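You operate a simulated robot arm through the tools that you are given. There is no shell and no other tool. Be economical: measure what you need, move in short steps, check, and stop when the job is done.

You are at the controls of a simulated two-armed robot. One attempt, no reset.

## Task
Take the white short pipe with a yellow cap on the top of the blue check bench and put it away on the top of the long blue cabinet. Put the purple-tipped white stake on the deck of the trolley with a yellow handle. Take the blue tag labelled "92" from the deck of the trolley with a yellow handle and leave it on top of the roll of yellow tape there. Press the grey zero key two times. Open the drawer with the green handle under the presses. Do these in any order. Set down upright: white short pipe with a yellow cap.

It is judged by the outcome, as a careful person would: the job done as asked, and still so three seconds after it is handed in. It fails if anything else is knocked over, pushed out of place, dropped, spilled or broken. A push-on lid holds only when it is set on centred and level and pressed home; a screw cap is set on level and turned clockwise until tight.

## Robot
Two 7-joint arms with two-finger parallel grippers on one trunk, on a base that drives. Base frame: it is fixed to the floor where the robot stands at the start and does not move with it; the origin is under the middle of the robot, x ahead of it, y to its left, z up. Readings come in cm, rad, newtons and seconds.
The left shoulder is at the start at [6, 14.3, 92.6], the right one opposite. With the tool pointing down near the work surface each hand reaches from about 10 to 64 cm from the robot's upright axis, wherever it stands, measured 20 degrees to its own side. Places, roughly: blue tag [-250, -1200, 50]; deck of the trolley with a yellow handle [-240, -1230, 50]; drawer with the green handle under the presses [-150, -680, 70]; grey zero key [60, -90, 90]; purple-tipped white stake (3x3x34 cm) [-10, -1070, 60]; roll of yellow tape (9x9x5 cm) [-240, -1260, 50]; top of the long blue cabinet [-140, -390, 80]; white short pipe with a yellow cap (4x4x5 cm) [50, -10, 80]. Payload 1.57 kg a hand.
The TCP of each hand is the grasp point between the finger pads, 3 cm short of the fingertips. In the tool frame z runs along the fingers and y along their closing line. The gripper opens to 11 cm. The fingers are 2.4 cm wide and 1.2 cm thick; the gripper's body (4.8 by 11.2 cm) begins 7.8 cm behind the TCP.
Orientation is that of the tool frame in the base frame, as a unit quaternion [w, x, y, z]. With the fingers straight down and closing along the base's y, the tool's x points along the base's -x, its y along +y and its z along -z.

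## Interface
- The arms move only by the tool step_arm. It takes "left_series", "right_series" or both (then of equal length, played together; a hand with none holds still); each is a list of rows, each a list of 7 numbers: the turn, a rotation vector about the tool's x, y, z in units of 4 degrees (1.0 is 4 degrees), then the shift along the tool's x, y, z in units of 25 mm (1.0 is 25 mm), then the closure in counts, from 0 (fully open) to 255 (shut). In form: [[ax, ay, az, dx, dy, dz, grip], ...]. A call has 1 to 12 rows; each row shifts and turns the commanded pose from where the row before left it, along the tool's axes as they then stand. A call with a number of a shift or a turn outside -1 to 1 is refused whole. A row lasts 0.2 s, in which the tool goes at most 5 cm and 0.15 rad; a call with a longer step from one row to the next is refused whole, and so is a gripper value outside its range. A pose out of reach is approached as far as the arm can. The call stops where the force on the tool passes 40 N (or 10 N more than at its start, if that is more) or the arm is blocked; 0.2 s more then pass. Each finger travels about 4.5 cm/s and halts on what it meets, pressing with about 33 N; the grip force reading is that of the motor and also rises with nothing between the fingers. The clock runs only during rows and for 0.2 s after the last one: add rows that do not move to give the fingers time. The reply holds the time, the measured pose of the TCP, the force on the tool along the base axes, the opening and the grip force, in the units named above and with some noise, with the torque about the TCP (base axes, N m) and any sound that the robot's microphone picked up.
- Cameras (640 x 400 px; columns grow to the right, rows downward): "scene" is now at [4.59, -2.92, 154.02]; the picture's right is [-0.48, -0.88, 0.00], its down [-0.65, 0.35, -0.68] and it looks along [0.60, -0.32, -0.73] (base axes); focal length 252 px, centre (320, 200). "left" rides on the left gripper at [7, -1.6, -14.1] in its tool frame; the picture's right is [0.23, 0.97, 0.00], its down [-0.86, 0.20, -0.48] and it looks along [-0.47, 0.11, 0.88] (tool axes); focal length 222 px, centre (320, 200). "right" rides on the right gripper at [7, 1.6, -14.1] in its tool frame; the picture's right is [-0.23, 0.97, 0.00], its down [-0.86, -0.20, -0.48] and it looks along [-0.47, -0.11, 0.88] (tool axes); focal length 222 px, centre (320, 200). There is no depth. A picture from a camera that has moved, and an enlarged one, comes with that camera's place and axes in the base frame and with its lens. The place of the scene camera against the robot may be out by one fixed shift of up to 1.2 cm in any direction.
- camera(camera): a new picture of that camera. It takes no simulated time.
- lift_body(by): slides the trunk up (or, below 0, down) by that many cm; the arms and the scene camera ride with it, the base frame stays. It gives what a move gives, with no picture.
- base_move(legs): drives the robot by 1 to 6 legs, each [ahead, left, turn to the left] in cm, cm and rad, along the robot's own axes; the way and the turn of a leg run together, so that a leg with both is an arc; at most 150 cm and 3.142 rad a leg. The arms and the cameras ride along, it lands a little off, and it stops where it bumps. It gives what a move gives.
- pan_tilt(pan, tilt): turns the head with the scene camera to pan (to the left, within 1.501 rad either way) and tilt (down, from -0.506 to 1.204), counted from straight ahead of the robot. It gives what a move gives.
- inspect(camera, box): a new picture of the part [left, top, right, bottom] of that camera's present view, enlarged. It takes no simulated time.
- finish_job(): hands the job in; it is judged then, once.

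Go step by step. Nothing tells you exact positions but the pictures and the camera data: compare them with the known pose of the tool, close in by small moves and look again before you grip or let go. The budget is 165 turns and 122 pictures, counting those below and the enlarged ones. Unless the task says otherwise, let go and move clear before handing in.

The tools are called after ">>>" by a JSON object that holds its "method" and its "body". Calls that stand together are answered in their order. step_arm: Moves the arms, as the interface text tells. Its arguments: {"type":"object","properties":{"left_series":{"type":"array"},"right_series":{"type":"array"}},"required":[]} The other tools are called the same way: lift_body (by) slides the trunk up or down; base_move (legs) drives the base; pan_tilt (pan, tilt) turns the head that bears the scene camera; camera (camera) takes a picture; inspect (camera, box) takes an enlarged picture of a part of a camera's view; finish_job () hands the job in.

At the start:

```text
time_s: 0.0
left_position: [45.94, -3.81, 106.09]
left_ee_rot: [0.001, 0.0, 1.0, 0.0]
left_force: [0.0, -0.5, 0.7]
left_torque: [0.02, 0.01, 0.01]
left_finger_gap: 11.02
left_grasp_force: 0.3
right_position: [31.8, -33.46, 105.93]
right_ee_rot: [0.0, 0.0, 1.0, 0.0]
right_force: [0.7, -1.1, -0.1]
right_torque: [0.0, -0.02, -0.04]
right_finger_gap: 10.99
right_grasp_force: 0.0
trunk travel left (down, up): [-52.5, 6.5]
robot x, y, heading: [-0.17, 0.28, -0.003]
head pan, tilt: [-0.497, 0.824]
```

scene: 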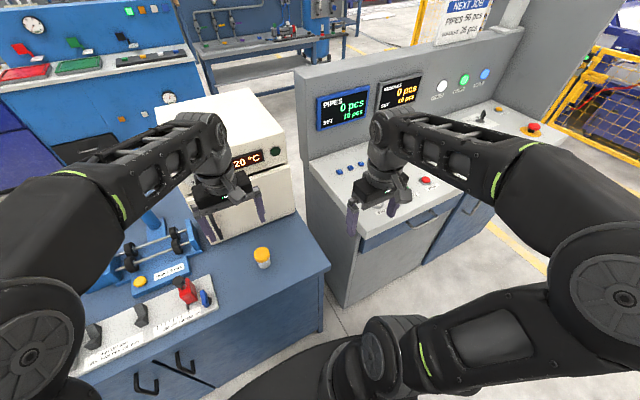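
right: 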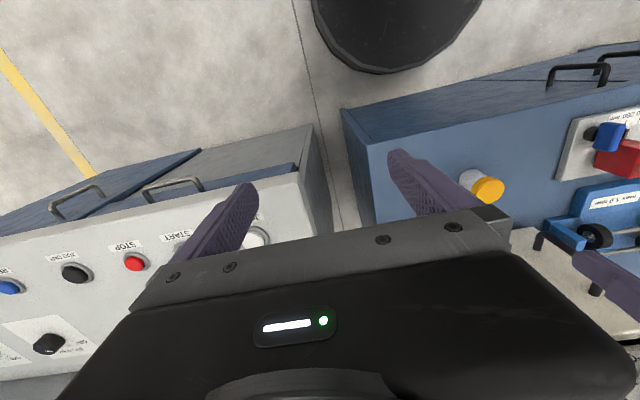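
left: 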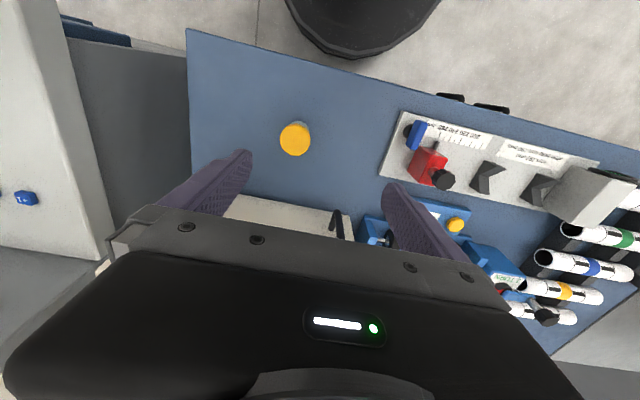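

I take the yellow-capped pipe to be at about [47.9, -7.3], with its top near z 85. I'll bring the left hand over it and look, and turn the head to the console to find the zero key.

>>> {"method": "step_arm", "body": {"left_series": [[0, 0, 0, -0.4, -0.7, 1, 0], [0, 0, 0, -0.4, -0.7, 1, 0], [0, 0, 0, 0, 0, 1, 0], [0, 0, 0, 0, 0, 1, 0], [0, 0, 0, 0, 0, 0.8, 0]]}}

>>> {"method": "camera", "body": {"camera": "left"}}

>>> {"method": "pan_tilt", "body": {"pan": -1.1, "tilt": 0.7}}

>>> {"method": "camera", "body": {"camera": "scene"}}

```text
time_s: 1.2
left_position: [48.11, -7.39, 94.03]
left_ee_rot: [0.001, 0.0, 1.0, 0.0]
left_force: [0.5, -0.2, -0.5]
left_torque: [0.01, 0.01, -0.01]
left_finger_gap: 11.01
left_grasp_force: 0.1
right_position: [31.78, -33.54, 106.07]
right_ee_rot: [0.0, 0.0, 1.0, 0.0]
right_force: [-0.1, -0.4, 0.6]
right_torque: [0.0, 0.03, 0.0]
right_finger_gap: 11.01
right_grasp_force: 0.1
trunk travel left (down, up): [-52.5, 6.5]
robot x, y, heading: [-0.18, -0.24, 0.002]
head pan, tilt: [-0.497, 0.824]
```

```text
118 pictures are left
camera left: at [41.05, -9.1, 108.22], right [-0.23, 0.97, 0.0], down [0.85, 0.2, 0.48], along [0.47, 0.11, -0.88], focal length 222 px, centre (320, 200)
```

left: 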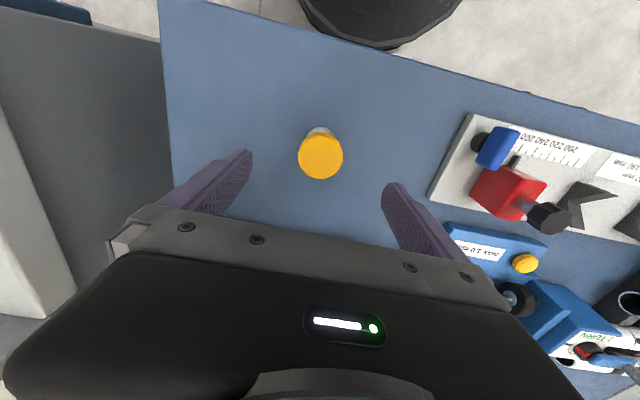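

```text
time_s: 2.2
left_position: [47.88, -7.34, 94.22]
left_ee_rot: [0.001, 0.001, 1.0, 0.0]
left_force: [1.2, -0.1, 0.3]
left_torque: [-0.02, 0.01, -0.01]
left_finger_gap: 10.98
left_grasp_force: 0.0
right_position: [31.88, -33.37, 106.02]
right_ee_rot: [0.0, 0.0, 1.0, 0.0]
right_force: [0.7, -0.6, 0.0]
right_torque: [-0.01, -0.01, -0.04]
right_finger_gap: 11.02
right_grasp_force: 0.1
trunk travel left (down, up): [-52.5, 6.5]
robot x, y, heading: [-0.27, -0.35, 0.004]
head pan, tilt: [-1.1, 0.7]
```

```text
117 pictures are left
camera scene: at [1.47, -6.69, 155.04], right [-0.89, -0.45, 0.0], down [-0.29, 0.57, -0.76], along [0.35, -0.68, -0.64], focal length 252 px, centre (320, 200)
```

scene: 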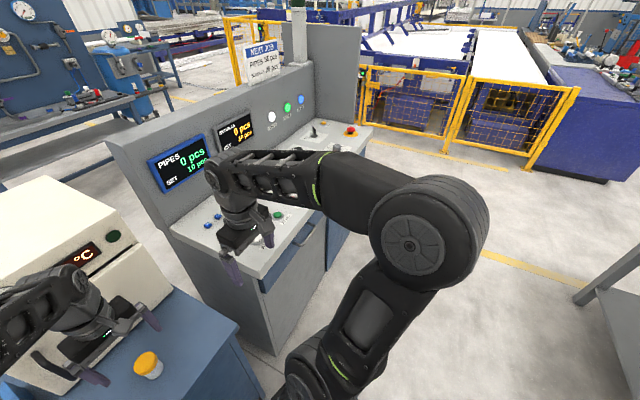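

The left hand is centred over the pipe. I'll go down next to it, low on the body, and close.

>>> {"method": "step_arm", "body": {"left_series": [[0, 0, 0, -0.15, 0, 1, 0], [0, 0, 0, 0, 0, 1, 0], [0, 0, 0, 0, 0, 1, 0], [0, 0, 0, 0, 0, 0.7, 0], [0, 0, 0, 0, 0, 0.3, 0]]}}

>>> {"method": "camera", "body": {"camera": "left"}}

```text
time_s: 3.4
left_position: [48.18, -7.35, 83.88]
left_ee_rot: [0.001, 0.001, 1.0, 0.0]
left_force: [-0.4, -0.6, 0.4]
left_torque: [-0.02, 0.01, -0.01]
left_finger_gap: 11.0
left_grasp_force: 0.0
right_position: [31.69, -33.46, 105.95]
right_ee_rot: [-0.001, 0.0, 1.0, 0.0]
right_force: [0.3, 0.6, 0.0]
right_torque: [0.02, 0.02, 0.02]
right_finger_gap: 11.01
right_grasp_force: 0.0
trunk travel left (down, up): [-52.5, 6.5]
robot x, y, heading: [-0.25, 0.08, 0.002]
head pan, tilt: [-1.1, 0.7]
```

```text
116 pictures are left
camera left: at [41.3, -9.12, 98.08], right [-0.23, 0.97, 0.0], down [0.85, 0.2, 0.48], along [0.47, 0.11, -0.88], focal length 222 px, centre (320, 200)
```

left: 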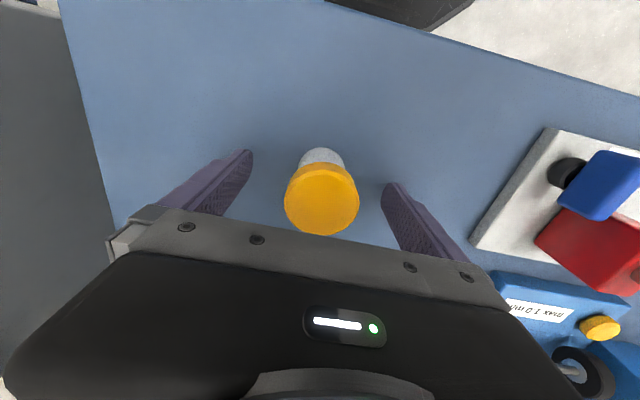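

Aligned. I'll drop another 0.5 cm, close, and then lift a little.

>>> {"method": "step_arm", "body": {"left_series": [[0, 0, 0, 0, 0, 0.2, 0], [0, 0, 0, 0, 0, 0, 255], [0, 0, 0, 0, 0, 0, 255], [0, 0, 0, 0, 0, 0, 255], [0, 0, 0, 0, 0, 0, 255], [0, 0, 0, 0, 0, 0, 255], [0, 0, 0, 0, 0, 0, 255], [0, 0, 0, 0, 0, 0, 255], [0, 0, 0, 0, 0, 0, 255], [0, 0, 0, 0, 0, -0.4, 255], [0, 0, 0, 0, 0, -1, 255]]}}

>>> {"method": "camera", "body": {"camera": "left"}}

```text
time_s: 5.8
left_position: [48.22, -7.34, 86.92]
left_ee_rot: [0.001, -0.001, 1.0, 0.001]
left_force: [-0.1, 0.2, -0.5]
left_torque: [0.02, 0.01, 0.0]
left_finger_gap: 4.51
left_grasp_force: 32.4
right_position: [31.73, -33.47, 105.92]
right_ee_rot: [0.0, 0.001, 1.0, 0.0]
right_force: [-0.8, 0.9, 0.0]
right_torque: [0.01, -0.01, 0.02]
right_finger_gap: 11.03
right_grasp_force: 0.0
trunk travel left (down, up): [-52.5, 6.5]
robot x, y, heading: [-0.49, -0.16, 0.002]
head pan, tilt: [-1.1, 0.7]
```

```text
115 pictures are left
camera left: at [41.26, -9.08, 101.08], right [-0.23, 0.97, 0.0], down [0.85, 0.2, 0.48], along [0.47, 0.11, -0.88], focal length 222 px, centre (320, 200)
```

left: 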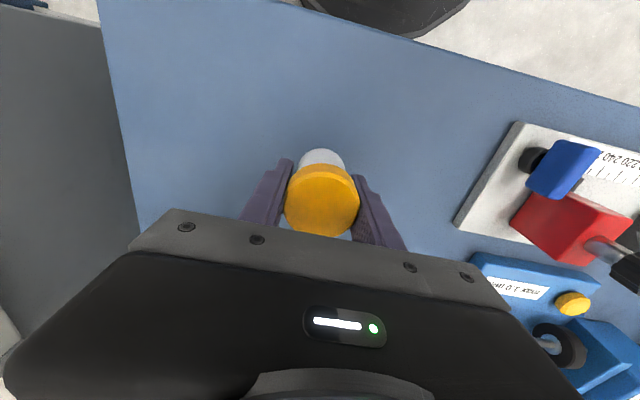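

The pipe is held, with a gap of 4.5 cm. I'll lift it clear and look at the console keys through the right camera.

>>> {"method": "step_arm", "body": {"left_series": [[0, 0, 0, 0, 0, -1, 255], [0, 0, 0, 0, 0, -1, 255], [0, 0, 0, 0, 0, -1, 255], [0, 0, 0, 0, 0, -1, 255], [0, 0, 0, 0, 0, -1, 255], [0, 0, 0, 0, 0, -1, 255], [0, 0, 0, 0.7, 0, -1, 255], [0, 0, 0, 1, 0, -1, 255], [0, 0, 0, 1, 0, 0, 255]]}}

>>> {"method": "inspect", "body": {"camera": "right", "box": [0, 150, 320, 350]}}

>>> {"method": "inspect", "body": {"camera": "scene", "box": [140, 80, 400, 280]}}

```text
time_s: 7.8
left_position: [41.18, -7.26, 107.04]
left_ee_rot: [0.001, 0.0, 1.0, 0.0]
left_force: [-0.3, 0.0, -0.6]
left_torque: [0.01, 0.0, 0.01]
left_finger_gap: 4.51
left_grasp_force: 32.6
right_position: [31.78, -33.31, 106.01]
right_ee_rot: [0.0, 0.0, 1.0, 0.0]
right_force: [-1.1, 0.2, -0.1]
right_torque: [0.01, 0.02, 0.0]
right_finger_gap: 10.99
right_grasp_force: 0.1
trunk travel left (down, up): [-52.5, 6.5]
robot x, y, heading: [0.02, 0.19, -0.004]
head pan, tilt: [-1.1, 0.7]
```

```text
2.00 times, centred on (160, 250) of right
camera zoom: at [24.8, -31.77, 120.13], right [0.23, 0.97, 0.0], down [0.85, -0.2, 0.48], along [0.47, -0.11, -0.88], focal length 444 px, centre (640, 100)
```

zoom: 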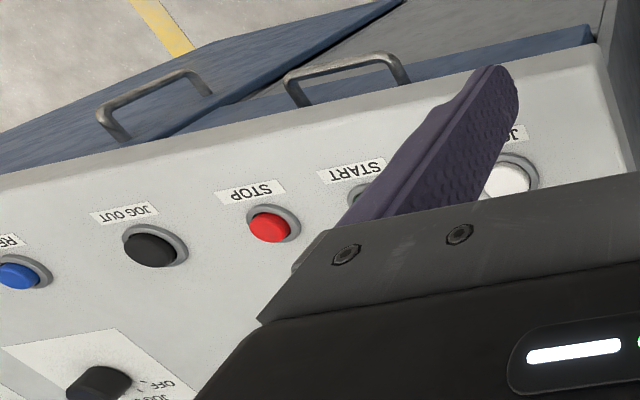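

```text
2.00 times, centred on (270, 180) of scene
camera zoom: at [1.42, -6.68, 155.05], right [-0.89, -0.45, 0.0], down [-0.29, 0.57, -0.77], along [0.35, -0.68, -0.64], focal length 505 px, centre (420, 240)
```

zoom: 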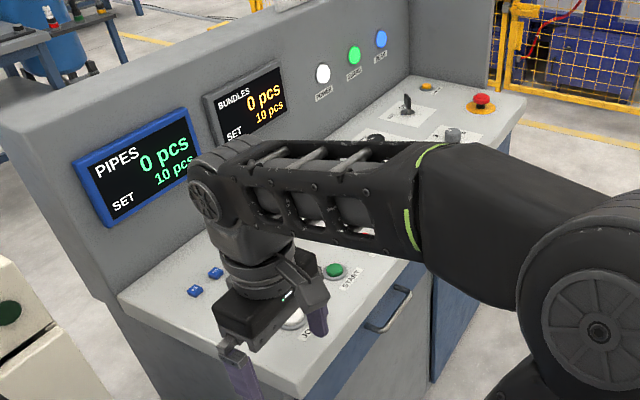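

The robot's own arm hides the key. I'll back off slightly and strafe right along the console to get a better view.

>>> {"method": "base_move", "body": {"legs": [[-6, 0, 0], [0, -66, 0]]}}

>>> {"method": "pan_tilt", "body": {"pan": -0.2, "tilt": 0.75}}

>>> {"method": "camera", "body": {"camera": "scene"}}

>>> {"method": "camera", "body": {"camera": "right"}}

```text
time_s: 12.0
left_position: [36.37, -71.97, 106.82]
left_ee_rot: [0.001, -0.013, 1.0, 0.0]
left_force: [0.0, -0.4, 0.1]
left_torque: [0.04, 0.01, -0.01]
left_finger_gap: 4.5
left_grasp_force: 32.8
right_position: [27.66, -98.4, 105.87]
right_ee_rot: [-0.001, -0.013, 1.0, 0.0]
right_force: [0.0, 0.0, -0.2]
right_torque: [0.02, 0.03, 0.02]
right_finger_gap: 11.01
right_grasp_force: 0.0
trunk travel left (down, up): [-52.5, 6.5]
robot x, y, heading: [-4.54, -65.75, 0.029]
head pan, tilt: [-1.1, 0.7]
```

```text
time_s: 13.2
left_position: [36.48, -72.01, 106.87]
left_ee_rot: [0.001, -0.013, 1.0, 0.0]
left_force: [0.0, -0.7, -0.3]
left_torque: [0.05, -0.01, 0.04]
left_finger_gap: 4.5
left_grasp_force: 33.2
right_position: [27.64, -98.36, 106.02]
right_ee_rot: [0.0, -0.013, 1.0, -0.001]
right_force: [-0.5, -0.3, 0.2]
right_torque: [0.05, 0.01, -0.01]
right_finger_gap: 11.01
right_grasp_force: 0.0
trunk travel left (down, up): [-52.5, 6.5]
robot x, y, heading: [-5.33, -65.6, 0.029]
head pan, tilt: [-0.201, 0.75]
```

```text
112 pictures are left
camera scene: at [0.76, -66.39, 154.62], right [-0.17, -0.98, 0.0], down [-0.67, 0.12, -0.73], along [0.72, -0.13, -0.68], focal length 252 px, centre (320, 200)
```

scene: 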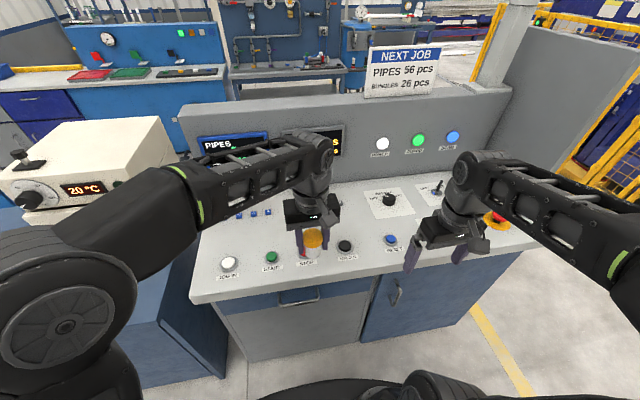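

```text
111 pictures are left
camera right: at [20.65, -96.86, 120.12], right [0.2, 0.98, 0.0], down [0.86, -0.18, 0.48], along [0.47, -0.1, -0.88], focal length 222 px, centre (320, 200)
```

right: 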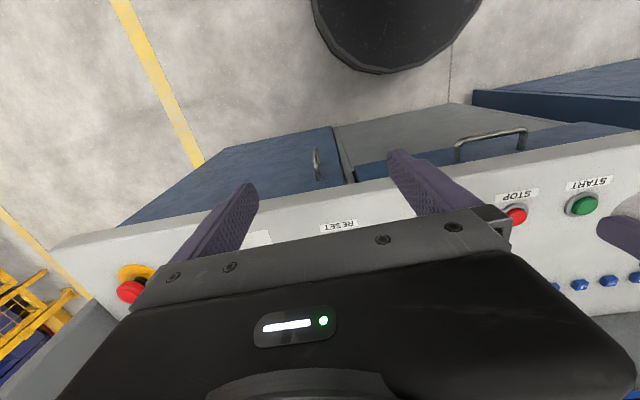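

The key row runs behind the left gripper. I'll pull the left arm back to the left and look again.

>>> {"method": "step_arm", "body": {"left_series": [[0, 0, 0, 0.3, 1, -1, 255], [0, 0, 0, 0.3, 1, -1, 255], [0, 0, 0, 0.3, 1, 0, 255], [0, 0, 0, 0.3, 1, 0, 255], [0, 0, 0, 0.3, 1, 0, 255], [0, 0, 0, 0.3, 1, 0, 255], [0, 0, 0, 0.3, 1, 0, 255], [0, 0, 0, 0, 1, 0, 255]]}}

>>> {"method": "inspect", "body": {"camera": "scene", "box": [190, 120, 510, 320]}}

```text
time_s: 15.0
left_position: [30.9, -54.37, 111.22]
left_ee_rot: [-0.001, -0.011, 1.0, -0.009]
left_force: [0.5, -0.4, -0.3]
left_torque: [0.01, 0.02, 0.0]
left_finger_gap: 4.49
left_grasp_force: 32.8
left hand out of reach, approached as far as the arm can: row 2, 7, 8
right_position: [27.62, -98.32, 106.06]
right_ee_rot: [0.0, -0.013, 1.0, 0.0]
right_force: [0.0, 0.5, -0.4]
right_torque: [0.02, 0.02, 0.01]
right_finger_gap: 10.99
right_grasp_force: 0.1
trunk travel left (down, up): [-52.5, 6.5]
robot x, y, heading: [-4.83, -65.72, 0.029]
head pan, tilt: [-0.201, 0.75]
```

```text
2.00 times, centred on (350, 220) of scene
camera zoom: at [0.73, -66.29, 154.62], right [-0.17, -0.98, 0.0], down [-0.67, 0.12, -0.73], along [0.72, -0.13, -0.68], focal length 505 px, centre (260, 160)
```

zoom: 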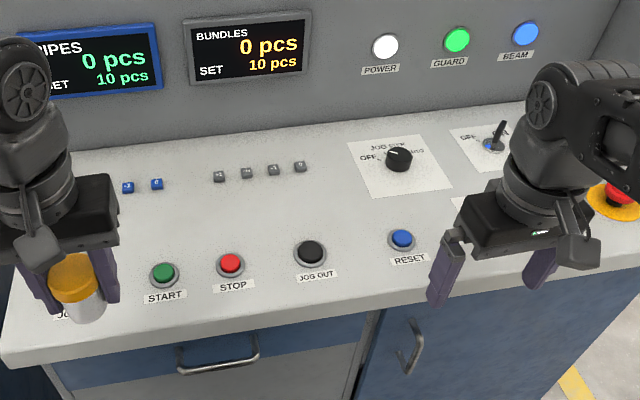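

Four grey keys sit under the BUNDLES display. I need to read which one is the zero.

>>> {"method": "inspect", "body": {"camera": "scene", "box": [235, 185, 355, 225]}}

```text
5.33 times, centred on (295, 205) of scene
camera zoom: at [0.73, -66.29, 154.62], right [-0.17, -0.98, 0.0], down [-0.67, 0.12, -0.73], along [0.72, -0.13, -0.68], focal length 1346 px, centre (453, 173)
```

zoom: 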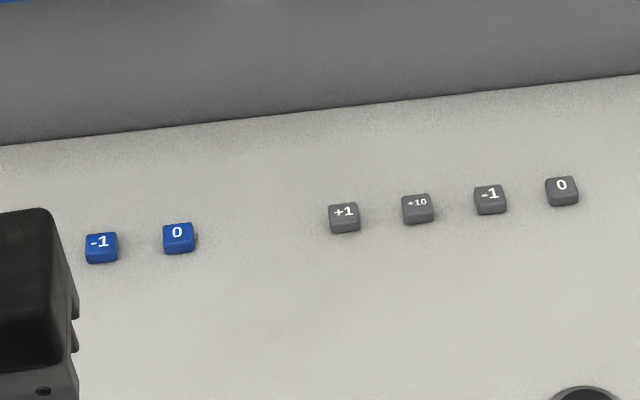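

The grey "0" is the rightmost key, at about [66, -86, 90]. I'll drive 7 cm nearer and bring the right hand over the keys for a second bearing.

>>> {"method": "base_move", "body": {"legs": [[7, 0, 0]]}}

>>> {"method": "step_arm", "body": {"right_series": [[0, 0, 0, -1, 0.5, 0, 255], [0, 0, 0, -1, 0.5, 0, 255], [0, 0, 0, -1, 0.5, 0, 255], [0, 0, 0, -1, 0.5, 0, 255], [0, 0, 0, -1, 0.5, 0, 255], [0, 0, 0, -1, 0.5, 0, 255], [0, 0, 0, -1, 0.5, 0, 255], [0, 0, 0, 0, 0, 0, 255], [0, 0, 0, 0, 0, 0, 255]]}}

>>> {"method": "camera", "body": {"camera": "right"}}

>>> {"method": "camera", "body": {"camera": "scene"}}

```text
time_s: 16.0
left_position: [38.2, -54.33, 111.17]
left_ee_rot: [-0.002, -0.012, 1.0, -0.009]
left_force: [0.3, 0.8, -1.7]
left_torque: [0.03, 0.03, 0.02]
left_finger_gap: 4.5
left_grasp_force: 33.6
right_position: [34.89, -98.07, 106.02]
right_ee_rot: [0.0, -0.013, 1.0, 0.0]
right_force: [0.6, 0.5, -0.3]
right_torque: [0.0, 0.04, 0.0]
right_finger_gap: 10.99
right_grasp_force: 0.1
trunk travel left (down, up): [-52.5, 6.5]
robot x, y, heading: [2.21, -65.49, 0.026]
head pan, tilt: [-0.201, 0.75]
```

```text
time_s: 18.0
left_position: [38.13, -54.33, 111.16]
left_ee_rot: [-0.001, -0.012, 1.0, -0.01]
left_force: [-0.1, 0.3, -0.9]
left_torque: [-0.02, -0.01, 0.03]
left_finger_gap: 4.49
left_grasp_force: 33.2
right_position: [52.01, -88.93, 105.83]
right_ee_rot: [0.0, -0.013, 1.0, 0.0]
right_force: [0.5, 0.8, -0.3]
right_torque: [-0.02, -0.03, -0.01]
right_finger_gap: 0.01
right_grasp_force: 21.6
trunk travel left (down, up): [-52.5, 6.5]
robot x, y, heading: [2.42, -65.73, 0.023]
head pan, tilt: [-0.201, 0.75]
```

```text
108 pictures are left
camera right: at [45.08, -87.4, 120.0], right [0.2, 0.98, 0.0], down [0.86, -0.18, 0.48], along [0.47, -0.1, -0.88], focal length 222 px, centre (320, 200)
```

right: 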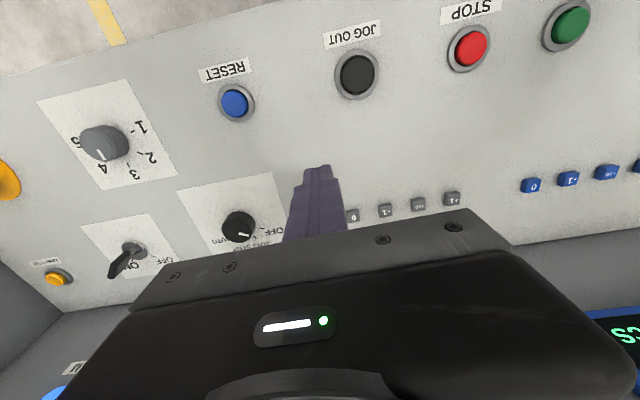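

```text
107 pictures are left
camera scene: at [8.04, -66.17, 154.62], right [-0.17, -0.98, 0.0], down [-0.67, 0.12, -0.73], along [0.72, -0.13, -0.68], focal length 252 px, centre (320, 200)
```

scene: 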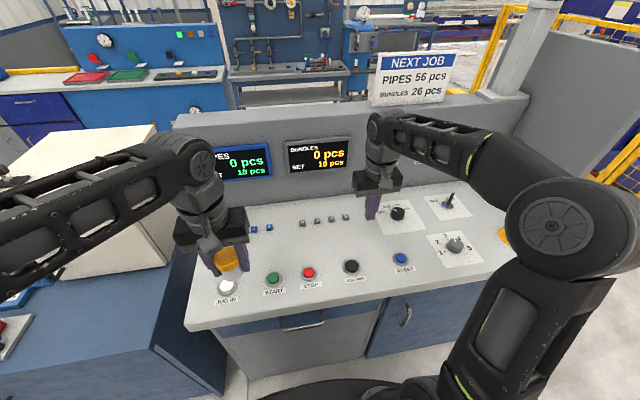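

The sightings agree on the grey 0 key at about [66.3, -86.3, 88.5]. I'll tilt the closed right hand 20° forward for reach and hover above it.

>>> {"method": "step_arm", "body": {"right_series": [[0, -1, 0, 0, 0, 0, 255], [0, -1, 0, 0, 0, 0, 255], [0, -1, 0, 0, 0, 0, 255], [0, -1, 0, 0, 0, 0, 255], [0, -1, 0, 0, 0, 0, 255], [0, 0, 0, -0.784, 0.127, 0.285, 255], [0, 0, 0, -0.784, 0.127, 0.285, 255], [0, 0, 0, -0.784, 0.127, 0.285, 255], [0, 0, 0, -0.784, 0.127, 0.285, 255], [0, 0, 0, -0.784, 0.127, 0.285, 255], [0, 0, 0, -0.784, 0.127, 0.285, 255], [0, 0, 0, -0.784, 0.127, 0.285, 255]]}}

>>> {"method": "inspect", "body": {"camera": "scene", "box": [240, 120, 480, 270]}}

>>> {"method": "camera", "body": {"camera": "right"}}

```text
time_s: 20.6
left_position: [38.31, -54.36, 111.21]
left_ee_rot: [0.0, -0.011, 1.0, -0.009]
left_force: [0.8, -0.6, -0.7]
left_torque: [-0.01, -0.01, 0.01]
left_finger_gap: 4.48
left_grasp_force: 33.2
right_position: [66.64, -86.27, 105.94]
right_ee_rot: [0.173, -0.012, 0.985, 0.002]
right_force: [0.2, 0.5, 0.3]
right_torque: [0.04, 0.04, -0.02]
right_finger_gap: 0.02
right_grasp_force: 21.4
trunk travel left (down, up): [-52.5, 6.5]
robot x, y, heading: [2.67, -65.51, 0.021]
head pan, tilt: [-0.201, 0.75]
```

```text
2.67 times, centred on (360, 195) of scene
camera zoom: at [8.09, -66.18, 154.62], right [-0.17, -0.98, 0.0], down [-0.67, 0.12, -0.73], along [0.72, -0.13, -0.68], focal length 673 px, centre (213, 213)
```

zoom: 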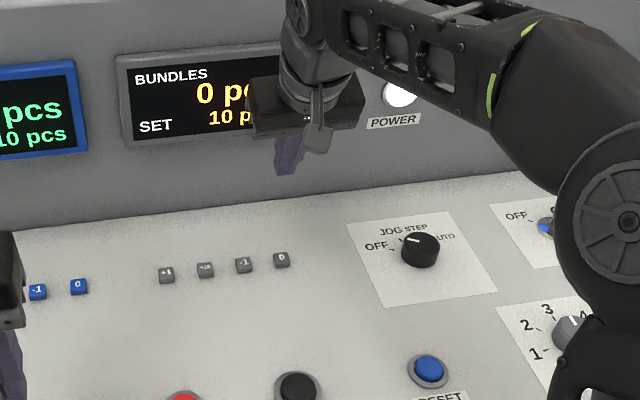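

```text
105 pictures are left
camera right: at [55.3, -84.92, 116.82], right [0.19, 0.98, 0.08], down [0.65, -0.18, 0.74], along [0.74, -0.09, -0.67], focal length 222 px, centre (320, 200)
```

right: 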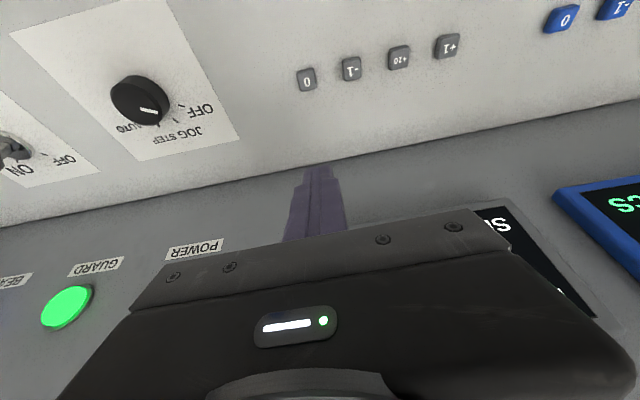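

Refined by the two wrist views, the key is nearer [64.3, -86.4] with its top about z 91. I'll lower to a hover and check.

>>> {"method": "step_arm", "body": {"right_series": [[0, 0, 0, 0.505, 0, 0.775, 255], [0, 0, 0, 0.505, 0, 0.775, 255], [0, 0, 0, 0.505, 0, 0.775, 255], [0, 0, 0, 0.505, 0, 0.775, 255]]}}

>>> {"method": "inspect", "body": {"camera": "scene", "box": [280, 150, 440, 250]}}

>>> {"method": "camera", "body": {"camera": "right"}}

```text
time_s: 21.6
left_position: [38.17, -54.35, 111.09]
left_ee_rot: [0.0, -0.012, 1.0, -0.009]
left_force: [-0.4, -0.6, -0.8]
left_torque: [-0.01, 0.01, -0.02]
left_finger_gap: 4.5
left_grasp_force: 33.2
right_position: [64.49, -86.39, 96.98]
right_ee_rot: [0.175, -0.013, 0.985, 0.003]
right_force: [0.2, -0.2, 0.5]
right_torque: [0.02, 0.01, -0.02]
right_finger_gap: 0.01
right_grasp_force: 21.1
trunk travel left (down, up): [-52.5, 6.5]
robot x, y, heading: [2.19, -65.63, 0.026]
head pan, tilt: [-0.201, 0.75]
```

```text
4.00 times, centred on (360, 200) of scene
camera zoom: at [8.01, -66.18, 154.62], right [-0.17, -0.98, 0.0], down [-0.67, 0.12, -0.73], along [0.72, -0.13, -0.68], focal length 1010 px, centre (160, 200)
```

zoom: 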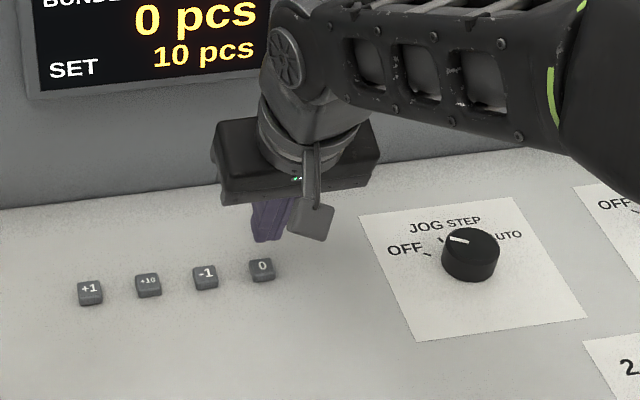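

```text
103 pictures are left
camera right: at [53.08, -84.97, 107.94], right [0.19, 0.98, 0.08], down [0.64, -0.18, 0.74], along [0.74, -0.09, -0.67], focal length 222 px, centre (320, 200)
```

right: 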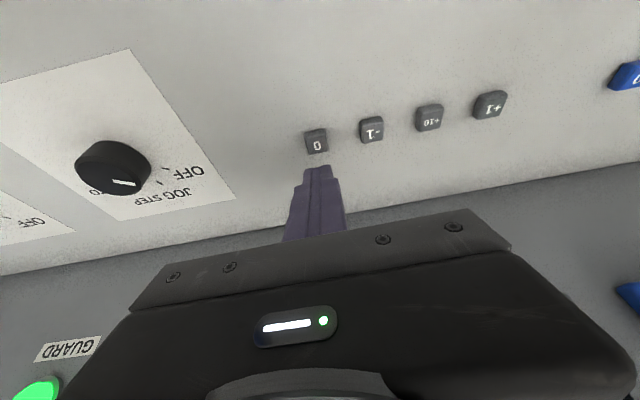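

The tip is lined up over the 0 key, with its top at about z 90.5. I'll lower in small steps and watch the force and sound.

>>> {"method": "step_arm", "body": {"right_series": [[0, 0, 0, 0.205, 0, 0.564, 255], [0, 0, 0, 0.137, 0, 0.376, 255], [0, 0, 0, 0.027, 0, 0.075, 255], [0, 0, 0, 0.027, 0, 0.075, 255], [0, 0, 0, 0.027, 0, 0.075, 255]]}}

>>> {"method": "camera", "body": {"camera": "right"}}

>>> {"method": "inspect", "body": {"camera": "scene", "box": [260, 130, 420, 230]}}

```text
time_s: 22.8
left_position: [38.18, -54.33, 111.21]
left_ee_rot: [-0.001, -0.012, 1.0, -0.009]
left_force: [0.1, 0.8, 0.0]
left_torque: [0.0, 0.0, 0.06]
left_finger_gap: 4.49
left_grasp_force: 32.6
right_position: [64.56, -86.42, 93.95]
right_ee_rot: [0.174, -0.013, 0.985, 0.002]
right_force: [-0.8, 0.0, 1.9]
right_torque: [-0.02, 0.04, -0.04]
right_finger_gap: 0.01
right_grasp_force: 21.6
trunk travel left (down, up): [-52.5, 6.5]
robot x, y, heading: [2.2, -65.39, 0.025]
head pan, tilt: [-0.201, 0.75]
heard: click
```

```text
102 pictures are left
camera right: at [53.18, -85.05, 104.91], right [0.19, 0.98, 0.08], down [0.64, -0.18, 0.74], along [0.74, -0.09, -0.67], focal length 222 px, centre (320, 200)
```

right: 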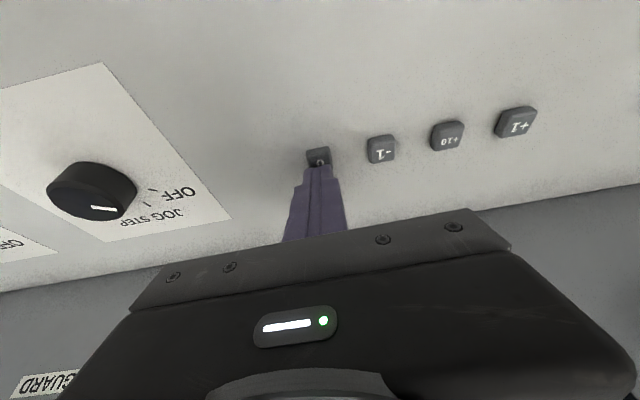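

```text
4.00 times, centred on (340, 180) of scene
camera zoom: at [7.98, -66.18, 154.63], right [-0.17, -0.98, 0.0], down [-0.67, 0.12, -0.73], along [0.72, -0.13, -0.68], focal length 1010 px, centre (240, 280)
```

zoom: 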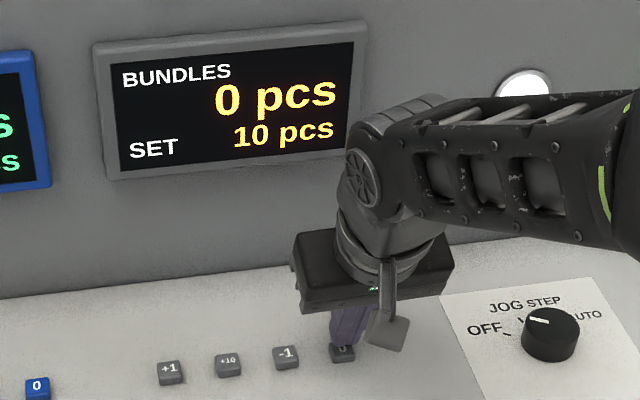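

One click was heard, so that is one press. I'll raise off the key fully and then press a second time.

>>> {"method": "step_arm", "body": {"right_series": [[0, 0, 0, -0.205, 0, -0.564, 255], [0, 0, 0, 0, 0, 0, 255], [0, 0, 0, 0, 0, 0, 255]]}}

>>> {"method": "step_arm", "body": {"right_series": [[0, 0, 0, 0.137, 0, 0.376, 255], [0, 0, 0, 0.034, 0, 0.094, 255], [0, 0, 0, 0.034, 0, 0.094, 255], [0, 0, 0, 0, 0, 0, 255]]}}

```text
time_s: 23.6
left_position: [38.08, -54.32, 111.19]
left_ee_rot: [0.0, -0.012, 1.0, -0.009]
left_force: [-0.3, 0.1, 0.1]
left_torque: [0.01, -0.04, 0.01]
left_finger_gap: 4.49
left_grasp_force: 32.7
right_position: [64.72, -86.3, 95.44]
right_ee_rot: [0.173, -0.013, 0.985, 0.003]
right_force: [0.3, -0.2, 0.4]
right_torque: [0.0, -0.03, 0.0]
right_finger_gap: 0.0
right_grasp_force: 21.2
trunk travel left (down, up): [-52.5, 6.5]
robot x, y, heading: [2.11, -65.26, 0.021]
head pan, tilt: [-0.201, 0.75]
```

```text
time_s: 24.6
left_position: [38.07, -54.36, 111.21]
left_ee_rot: [-0.001, -0.011, 1.0, -0.008]
left_force: [-0.1, -0.5, -0.5]
left_torque: [0.01, 0.02, -0.03]
left_finger_gap: 4.48
left_grasp_force: 33.2
right_position: [64.58, -86.34, 93.85]
right_ee_rot: [0.173, -0.013, 0.985, 0.003]
right_force: [-0.6, -1.6, 2.2]
right_torque: [0.01, 0.02, 0.02]
right_finger_gap: 0.01
right_grasp_force: 21.5
trunk travel left (down, up): [-52.5, 6.5]
robot x, y, heading: [1.78, -65.76, 0.03]
head pan, tilt: [-0.201, 0.75]
heard: click
```

A second click, so the key is done. I'll lift the right hand away and fold both hands in for driving.

>>> {"method": "step_arm", "body": {"right_series": [[0, 0, 0, -0.33, 0, -0.9, 255], [0, 0, 0, -0.33, 0, -0.9, 255], [0, 0, 0, -0.33, 0, -0.9, 255], [0, 0, 0, -0.33, 0, -0.9, 255], [0, 0, 0, -0.33, 0, -0.9, 255], [0, 1, 0, 1, 0, 0, 255], [0, 1, 0, 1, 0, 0, 255], [0, 1, 0, 1, 0, 0, 255], [0, 1, 0, 1, 0, 0, 255], [0, 1, 0, 1, 0, 0, 255], [0, 0, 0, 1, 0, 0, 255], [0, 0, 0, 1, 0, 0, 255]]}}

>>> {"method": "step_arm", "body": {"right_series": [[0, 0, 0, 1, 0, 0, 0], [0, 0, 0, 1, 0, 0, 0], [0, 0, 0, 1, 0, 0, 0], [0, 0, 0, 1, 0, 0, 0], [0, 0, 0, 1, 0, 0, 0], [0, 0, 0, 0, 0, 0, 0]]}}

>>> {"method": "base_move", "body": {"legs": [[-30, 0, 0]]}}

>>> {"method": "pan_tilt", "body": {"pan": -1.5, "tilt": 0.3}}

>>> {"method": "camera", "body": {"camera": "scene"}}

```text
time_s: 27.2
left_position: [38.2, -54.33, 111.19]
left_ee_rot: [-0.002, -0.012, 1.0, -0.008]
left_force: [-0.1, 0.2, -0.9]
left_torque: [0.01, 0.01, 0.02]
left_finger_gap: 4.48
left_grasp_force: 32.5
right_position: [47.58, -86.54, 103.5]
right_ee_rot: [0.001, -0.013, 1.0, 0.0]
right_force: [-1.0, -0.3, 0.8]
right_torque: [-0.02, -0.02, -0.01]
right_finger_gap: 0.0
right_grasp_force: 21.0
trunk travel left (down, up): [-52.5, 6.5]
robot x, y, heading: [2.39, -65.38, 0.025]
head pan, tilt: [-0.201, 0.75]
```

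```text
time_s: 28.6
left_position: [38.22, -54.38, 111.28]
left_ee_rot: [-0.001, -0.013, 1.0, -0.009]
left_force: [0.3, 0.1, -0.4]
left_torque: [0.0, 0.02, -0.01]
left_finger_gap: 4.44
left_grasp_force: 32.8
right_position: [34.8, -87.1, 103.29]
right_ee_rot: [0.0, -0.013, 1.0, 0.0]
right_force: [0.6, -0.7, 0.7]
right_torque: [-0.02, 0.02, 0.0]
right_finger_gap: 11.01
right_grasp_force: 0.0
trunk travel left (down, up): [-52.5, 6.5]
robot x, y, heading: [2.23, -65.69, 0.028]
head pan, tilt: [-0.201, 0.75]
```

```text
time_s: 30.7
left_position: [8.4, -54.95, 111.19]
left_ee_rot: [-0.001, -0.011, 1.0, -0.008]
left_force: [0.0, -0.2, -0.4]
left_torque: [0.02, -0.05, 0.0]
left_finger_gap: 4.49
left_grasp_force: 32.7
right_position: [5.02, -87.8, 103.35]
right_ee_rot: [-0.001, -0.011, 1.0, 0.0]
right_force: [-0.4, 0.0, 0.8]
right_torque: [0.01, 0.01, 0.01]
right_finger_gap: 11.0
right_grasp_force: 0.0
trunk travel left (down, up): [-52.5, 6.5]
robot x, y, heading: [-27.62, -66.03, 0.02]
head pan, tilt: [-0.201, 0.75]
```

```text
time_s: 32.1
left_position: [8.47, -55.15, 111.28]
left_ee_rot: [-0.001, -0.012, 1.0, -0.009]
left_force: [0.6, -0.9, -0.3]
left_torque: [-0.03, 0.04, 0.0]
left_finger_gap: 4.47
left_grasp_force: 33.1
right_position: [5.09, -87.87, 103.3]
right_ee_rot: [0.0, -0.012, 1.0, 0.0]
right_force: [-0.2, 0.4, 0.2]
right_torque: [0.03, -0.05, -0.02]
right_finger_gap: 11.0
right_grasp_force: 0.1
trunk travel left (down, up): [-52.5, 6.5]
robot x, y, heading: [-27.28, -66.56, 0.024]
head pan, tilt: [-1.499, 0.3]
```

```text
100 pictures are left
camera scene: at [-28.92, -74.78, 158.66], right [-1.0, -0.1, 0.0], down [-0.03, 0.29, -0.96], along [0.09, -0.95, -0.3], focal length 252 px, centre (320, 200)
```

scene: 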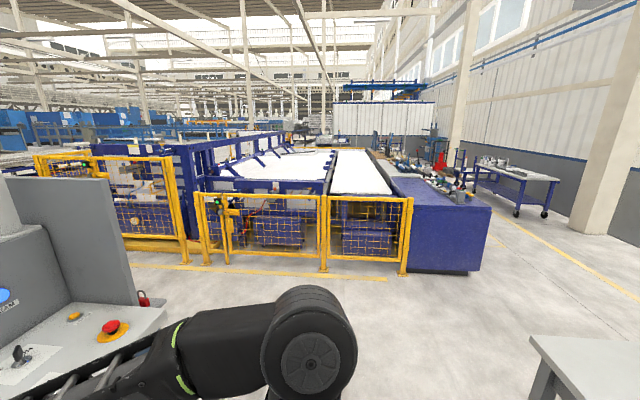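

The key is done. The long blue cabinet is ahead to the right, with its near end at y ≈ -310 and x from -100 to -173. I'll turn to face -y, drive toward it and look.

>>> {"method": "base_move", "body": {"legs": [[0, 0, -1.59], [140, 0, 0]]}}

>>> {"method": "pan_tilt", "body": {"pan": -0.5, "tilt": 0.5}}

>>> {"method": "camera", "body": {"camera": "scene"}}

```text
time_s: 43.0
left_position: [-23.04, -241.99, 111.26]
left_ee_rot: [-0.007, 0.725, 0.689, -0.005]
left_force: [-0.3, -0.9, 0.1]
left_torque: [-0.01, -0.01, -0.01]
left_finger_gap: 4.41
left_grasp_force: 33.0
right_position: [-55.31, -236.26, 103.45]
right_ee_rot: [0.0, 0.724, 0.689, 0.0]
right_force: [-0.3, -0.2, 1.0]
right_torque: [0.01, 0.02, -0.02]
right_finger_gap: 11.02
right_grasp_force: 0.0
trunk travel left (down, up): [-52.5, 6.5]
robot x, y, heading: [-31.35, -205.74, -1.622]
head pan, tilt: [-1.499, 0.3]
```

```text
time_s: 44.2
left_position: [-22.91, -241.99, 111.31]
left_ee_rot: [-0.007, 0.724, 0.69, -0.006]
left_force: [-0.1, 0.3, 0.0]
left_torque: [0.02, 0.0, -0.02]
left_finger_gap: 4.42
left_grasp_force: 33.4
right_position: [-55.36, -236.24, 103.36]
right_ee_rot: [0.0, 0.725, 0.689, -0.001]
right_force: [-0.3, -0.7, 0.0]
right_torque: [0.02, -0.02, 0.0]
right_finger_gap: 11.01
right_grasp_force: 0.1
trunk travel left (down, up): [-52.5, 6.5]
robot x, y, heading: [-31.31, -205.45, -1.616]
head pan, tilt: [-0.499, 0.499]
```

```text
99 pictures are left
camera scene: at [-35.41, -209.28, 156.82], right [-0.85, 0.52, 0.0], down [0.25, 0.41, -0.88], along [-0.46, -0.75, -0.48], focal length 252 px, centre (320, 200)
```

scene: 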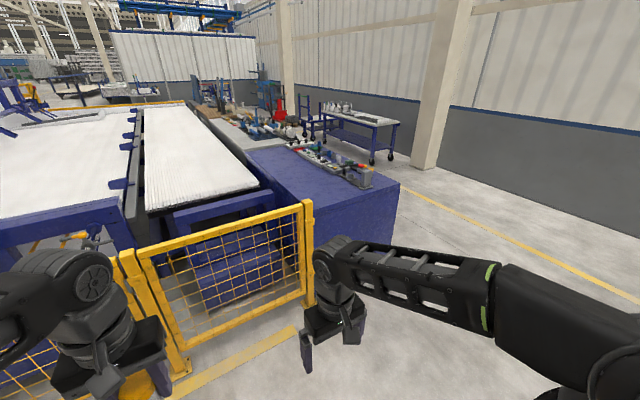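

The near end of the cabinet top is empty. I'll strafe right and approach it square on from its end.

>>> {"method": "base_move", "body": {"legs": [[0, 0, 0.045], [0, -108, 0], [68, 0, 0]]}}

>>> {"method": "pan_tilt", "body": {"pan": 0, "tilt": 0.8}}

>>> {"method": "camera", "body": {"camera": "scene"}}

>>> {"method": "camera", "body": {"camera": "left"}}

```text
time_s: 53.7
left_position: [-133.79, -309.4, 111.15]
left_ee_rot: [-0.007, 0.708, 0.706, -0.007]
left_force: [-0.2, 0.9, 0.2]
left_torque: [0.0, 0.01, 0.0]
left_finger_gap: 4.4
left_grasp_force: 33.0
right_position: [-166.35, -305.12, 103.35]
right_ee_rot: [0.0, 0.708, 0.706, -0.001]
right_force: [0.2, -0.2, -0.5]
right_torque: [0.01, 0.0, 0.0]
right_finger_gap: 10.99
right_grasp_force: 0.0
trunk travel left (down, up): [-52.5, 6.5]
robot x, y, heading: [-144.17, -273.04, -1.575]
head pan, tilt: [-0.499, 0.499]
```

```text
time_s: 54.7
left_position: [-133.79, -309.34, 111.13]
left_ee_rot: [-0.006, 0.708, 0.706, -0.006]
left_force: [1.0, -1.1, 0.1]
left_torque: [0.0, -0.02, 0.0]
left_finger_gap: 4.4
left_grasp_force: 32.9
right_position: [-166.32, -305.05, 103.33]
right_ee_rot: [0.001, 0.707, 0.707, 0.0]
right_force: [0.0, -0.1, -0.4]
right_torque: [-0.02, 0.02, -0.01]
right_finger_gap: 11.0
right_grasp_force: 0.1
trunk travel left (down, up): [-52.5, 6.5]
robot x, y, heading: [-144.25, -273.05, -1.576]
head pan, tilt: [0.0, 0.799]
```

```text
98 pictures are left
camera scene: at [-143.42, -277.37, 154.23], right [-1.0, 0.0, 0.0], down [0.0, 0.72, -0.7], along [0.0, -0.7, -0.72], focal length 252 px, centre (320, 200)
```

scene: 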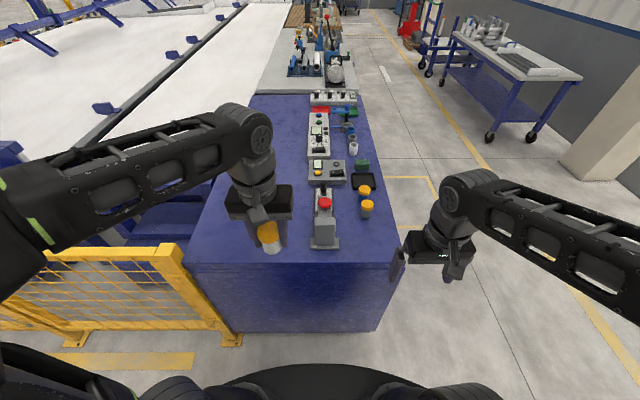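

```text
97 pictures are left
camera left: at [-135.11, -302.53, 125.44], right [0.97, 0.22, -0.02], down [0.21, -0.86, 0.47], along [0.09, -0.46, -0.88], focal length 222 px, centre (320, 200)
```

left: 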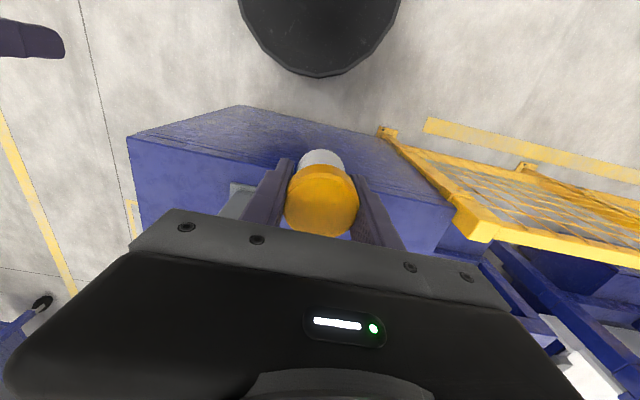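

The clear area is to the left of the grey device. I'll aim for [-122, -337]: drive 10 cm forward, then move the hand over it, staying high.

>>> {"method": "base_move", "body": {"legs": [[10, 0, 0]]}}

>>> {"method": "step_arm", "body": {"left_series": [[0, 0, 0, -0.89, 0.59, 0, 255], [0, 0, 0, -0.89, 0.59, 0, 255], [0, 0, 0, -0.89, 0.59, 0, 255], [0, 0, 0, -0.89, 0.59, 0, 255], [0, 0, 0, -0.89, 0.59, 0, 255], [0, 0, 0, -0.89, 0.59, 0.5, 255], [0, 0, 0, -0.89, 0.59, 1, 255], [0, 0, 0, -0.89, 0.59, 1, 255], [0, 0, 0, 0, 0, 1, 255]]}}

>>> {"method": "camera", "body": {"camera": "scene"}}

>>> {"method": "camera", "body": {"camera": "left"}}

```text
time_s: 55.8
left_position: [-133.8, -319.65, 111.18]
left_ee_rot: [-0.007, 0.708, 0.706, -0.005]
left_force: [-1.0, -0.4, -1.2]
left_torque: [0.04, -0.02, 0.0]
left_finger_gap: 4.41
left_grasp_force: 32.5
right_position: [-166.43, -315.3, 103.37]
right_ee_rot: [0.0, 0.708, 0.707, 0.0]
right_force: [-1.0, -0.3, 0.2]
right_torque: [0.08, -0.02, 0.02]
right_finger_gap: 11.01
right_grasp_force: 0.0
trunk travel left (down, up): [-52.5, 6.5]
robot x, y, heading: [-144.07, -283.32, -1.571]
head pan, tilt: [0.0, 0.799]
```

```text
time_s: 57.8
left_position: [-123.04, -335.8, 102.11]
left_ee_rot: [-0.007, 0.708, 0.706, -0.005]
left_force: [0.0, 0.3, -0.8]
left_torque: [0.0, -0.02, 0.01]
left_finger_gap: 4.41
left_grasp_force: 32.7
left hand out of reach, approached as far as the arm can: row 1, 2
right_position: [-166.37, -315.19, 103.43]
right_ee_rot: [0.0, 0.708, 0.706, 0.0]
right_force: [-0.8, -0.4, -0.3]
right_torque: [0.0, -0.01, 0.01]
right_finger_gap: 10.98
right_grasp_force: 0.1
trunk travel left (down, up): [-52.5, 6.5]
robot x, y, heading: [-144.44, -283.52, -1.569]
head pan, tilt: [0.0, 0.799]
```

```text
96 pictures are left
camera scene: at [-143.44, -287.38, 154.22], right [-1.0, 0.0, 0.0], down [0.0, 0.72, -0.7], along [0.0, -0.7, -0.72], focal length 252 px, centre (320, 200)
```

scene: 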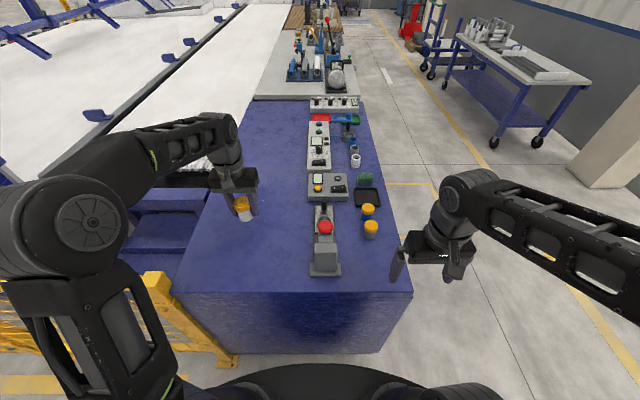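

```text
95 pictures are left
camera left: at [-124.27, -328.88, 116.33], right [0.97, 0.22, -0.02], down [0.2, -0.86, 0.47], along [0.09, -0.47, -0.88], focal length 222 px, centre (320, 200)
```

left: 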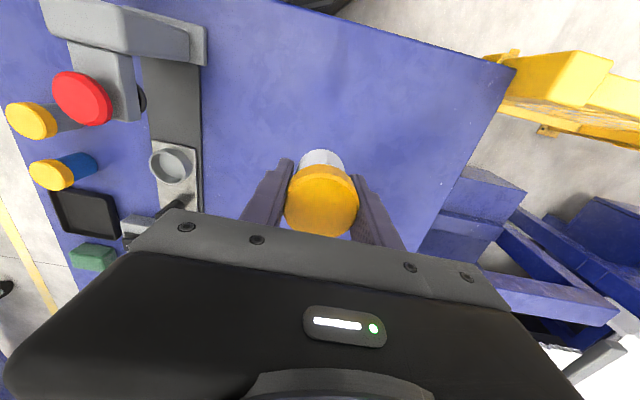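

This spot is clear. I'll lower to just above the surface (top ≈ 80), then creep down.

>>> {"method": "step_arm", "body": {"left_series": [[0, 0, 0, 0, 0, 0.97, 255], [0, 0, 0, 0, 0, 0.97, 255], [0, 0, 0, 0, 0, 0.97, 255], [0, 0, 0, 0, 0, 0.97, 255], [0, 0, 0, 0, 0, 0.97, 255], [0, 0, 0, 0, 0, 0.97, 255], [0, 0, 0, 0, 0, 0.8, 255]]}}

>>> {"method": "inspect", "body": {"camera": "left", "box": [200, 80, 440, 230]}}

>>> {"method": "inspect", "body": {"camera": "scene", "box": [180, 150, 340, 250]}}

```text
time_s: 59.4
left_position: [-123.34, -335.7, 85.46]
left_ee_rot: [-0.007, 0.708, 0.706, -0.006]
left_force: [-0.8, 1.0, -1.3]
left_torque: [0.01, -0.05, -0.01]
left_finger_gap: 4.4
left_grasp_force: 33.5
right_position: [-166.46, -315.19, 103.49]
right_ee_rot: [0.001, 0.708, 0.707, -0.001]
right_force: [0.7, 1.0, 0.2]
right_torque: [0.0, 0.02, 0.01]
right_finger_gap: 11.0
right_grasp_force: 0.2
trunk travel left (down, up): [-52.5, 6.5]
robot x, y, heading: [-143.92, -283.17, -1.567]
head pan, tilt: [0.0, 0.799]
```

```text
2.67 times, centred on (320, 155) of left
camera zoom: at [-124.72, -328.93, 99.67], right [0.97, 0.22, -0.02], down [0.21, -0.86, 0.47], along [0.09, -0.46, -0.88], focal length 592 px, centre (320, 320)
```

zoom: 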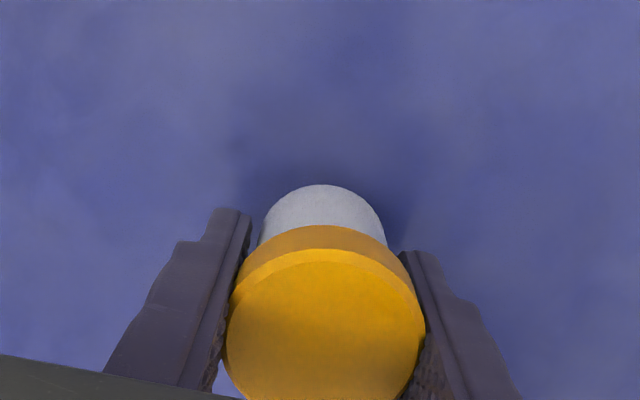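

```text
4.00 times, centred on (260, 200) of scene
camera zoom: at [-143.42, -287.43, 154.22], right [-1.0, 0.0, 0.0], down [0.0, 0.72, -0.7], along [0.0, -0.7, -0.72], focal length 1010 px, centre (560, 200)
```

zoom: 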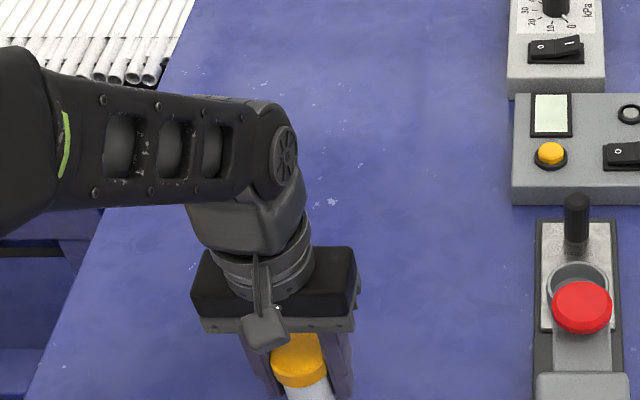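

I'll creep down 1 cm in small steps, watching the force.

>>> {"method": "step_arm", "body": {"left_series": [[0, 0, 0, 0, 0, 0.1, 255], [0, 0, 0, 0, 0, 0.1, 255], [0, 0, 0, 0, 0, 0.1, 255], [0, 0, 0, 0, 0, 0.1, 255]]}}

>>> {"method": "step_arm", "body": {"left_series": [[0, 0, 0, 0, 0, 0.1, 255], [0, 0, 0, 0, 0, 0.1, 255], [0, 0, 0, 0, 0, 0, 255]]}}

```text
time_s: 60.4
left_position: [-123.36, -335.91, 84.58]
left_ee_rot: [-0.006, 0.709, 0.705, -0.006]
left_force: [0.0, 0.1, -1.2]
left_torque: [-0.01, 0.02, 0.0]
left_finger_gap: 4.41
left_grasp_force: 33.5
right_position: [-166.46, -315.31, 103.43]
right_ee_rot: [0.0, 0.707, 0.707, 0.0]
right_force: [-0.6, 0.1, 1.1]
right_torque: [0.01, 0.01, 0.01]
right_finger_gap: 11.03
right_grasp_force: 0.1
trunk travel left (down, up): [-52.5, 6.5]
robot x, y, heading: [-144.07, -282.97, -1.575]
head pan, tilt: [0.0, 0.799]
```

```text
time_s: 61.2
left_position: [-123.32, -335.95, 84.23]
left_ee_rot: [-0.007, 0.709, 0.706, -0.006]
left_force: [-0.9, -0.8, -0.3]
left_torque: [-0.02, 0.03, 0.02]
left_finger_gap: 4.43
left_grasp_force: 32.9
right_position: [-166.29, -315.12, 103.36]
right_ee_rot: [0.0, 0.707, 0.707, 0.0]
right_force: [0.7, 0.7, -0.8]
right_torque: [0.01, 0.01, 0.01]
right_finger_gap: 10.99
right_grasp_force: 0.1
trunk travel left (down, up): [-52.5, 6.5]
robot x, y, heading: [-144.03, -283.28, -1.571]
head pan, tilt: [0.0, 0.799]
```

>>> {"method": "step_arm", "body": {"left_series": [[0, 0, 0, 0, 0, 0.1, 255], [0, 0, 0, 0, 0, 0.1, 255], [0, 0, 0, 0, 0, 0, 255]]}}

>>> {"method": "step_arm", "body": {"left_series": [[0, 0, 0, 0, 0, 0.1, 255], [0, 0, 0, 0, 0, 0, 255]]}}

```text
time_s: 62.0
left_position: [-123.37, -335.81, 83.68]
left_ee_rot: [-0.007, 0.709, 0.705, -0.005]
left_force: [-0.3, -0.1, -0.1]
left_torque: [0.02, 0.0, -0.01]
left_finger_gap: 4.4
left_grasp_force: 33.1
right_position: [-166.4, -315.15, 103.36]
right_ee_rot: [0.0, 0.708, 0.706, 0.0]
right_force: [0.1, -0.1, -0.8]
right_torque: [0.0, -0.03, -0.01]
right_finger_gap: 11.01
right_grasp_force: 0.1
trunk travel left (down, up): [-52.5, 6.5]
robot x, y, heading: [-143.9, -283.44, -1.568]
head pan, tilt: [0.0, 0.799]
```

```text
time_s: 62.6
left_position: [-123.3, -335.83, 83.37]
left_ee_rot: [-0.007, 0.708, 0.706, -0.006]
left_force: [0.4, 0.5, 4.0]
left_torque: [-0.03, -0.11, 0.03]
left_finger_gap: 4.4
left_grasp_force: 32.3
right_position: [-166.39, -315.1, 103.33]
right_ee_rot: [-0.001, 0.708, 0.707, -0.001]
right_force: [-0.7, -0.1, 0.1]
right_torque: [0.0, 0.01, -0.02]
right_finger_gap: 11.0
right_grasp_force: 0.0
trunk travel left (down, up): [-52.5, 6.5]
robot x, y, heading: [-143.96, -283.38, -1.572]
head pan, tilt: [0.0, 0.799]
```

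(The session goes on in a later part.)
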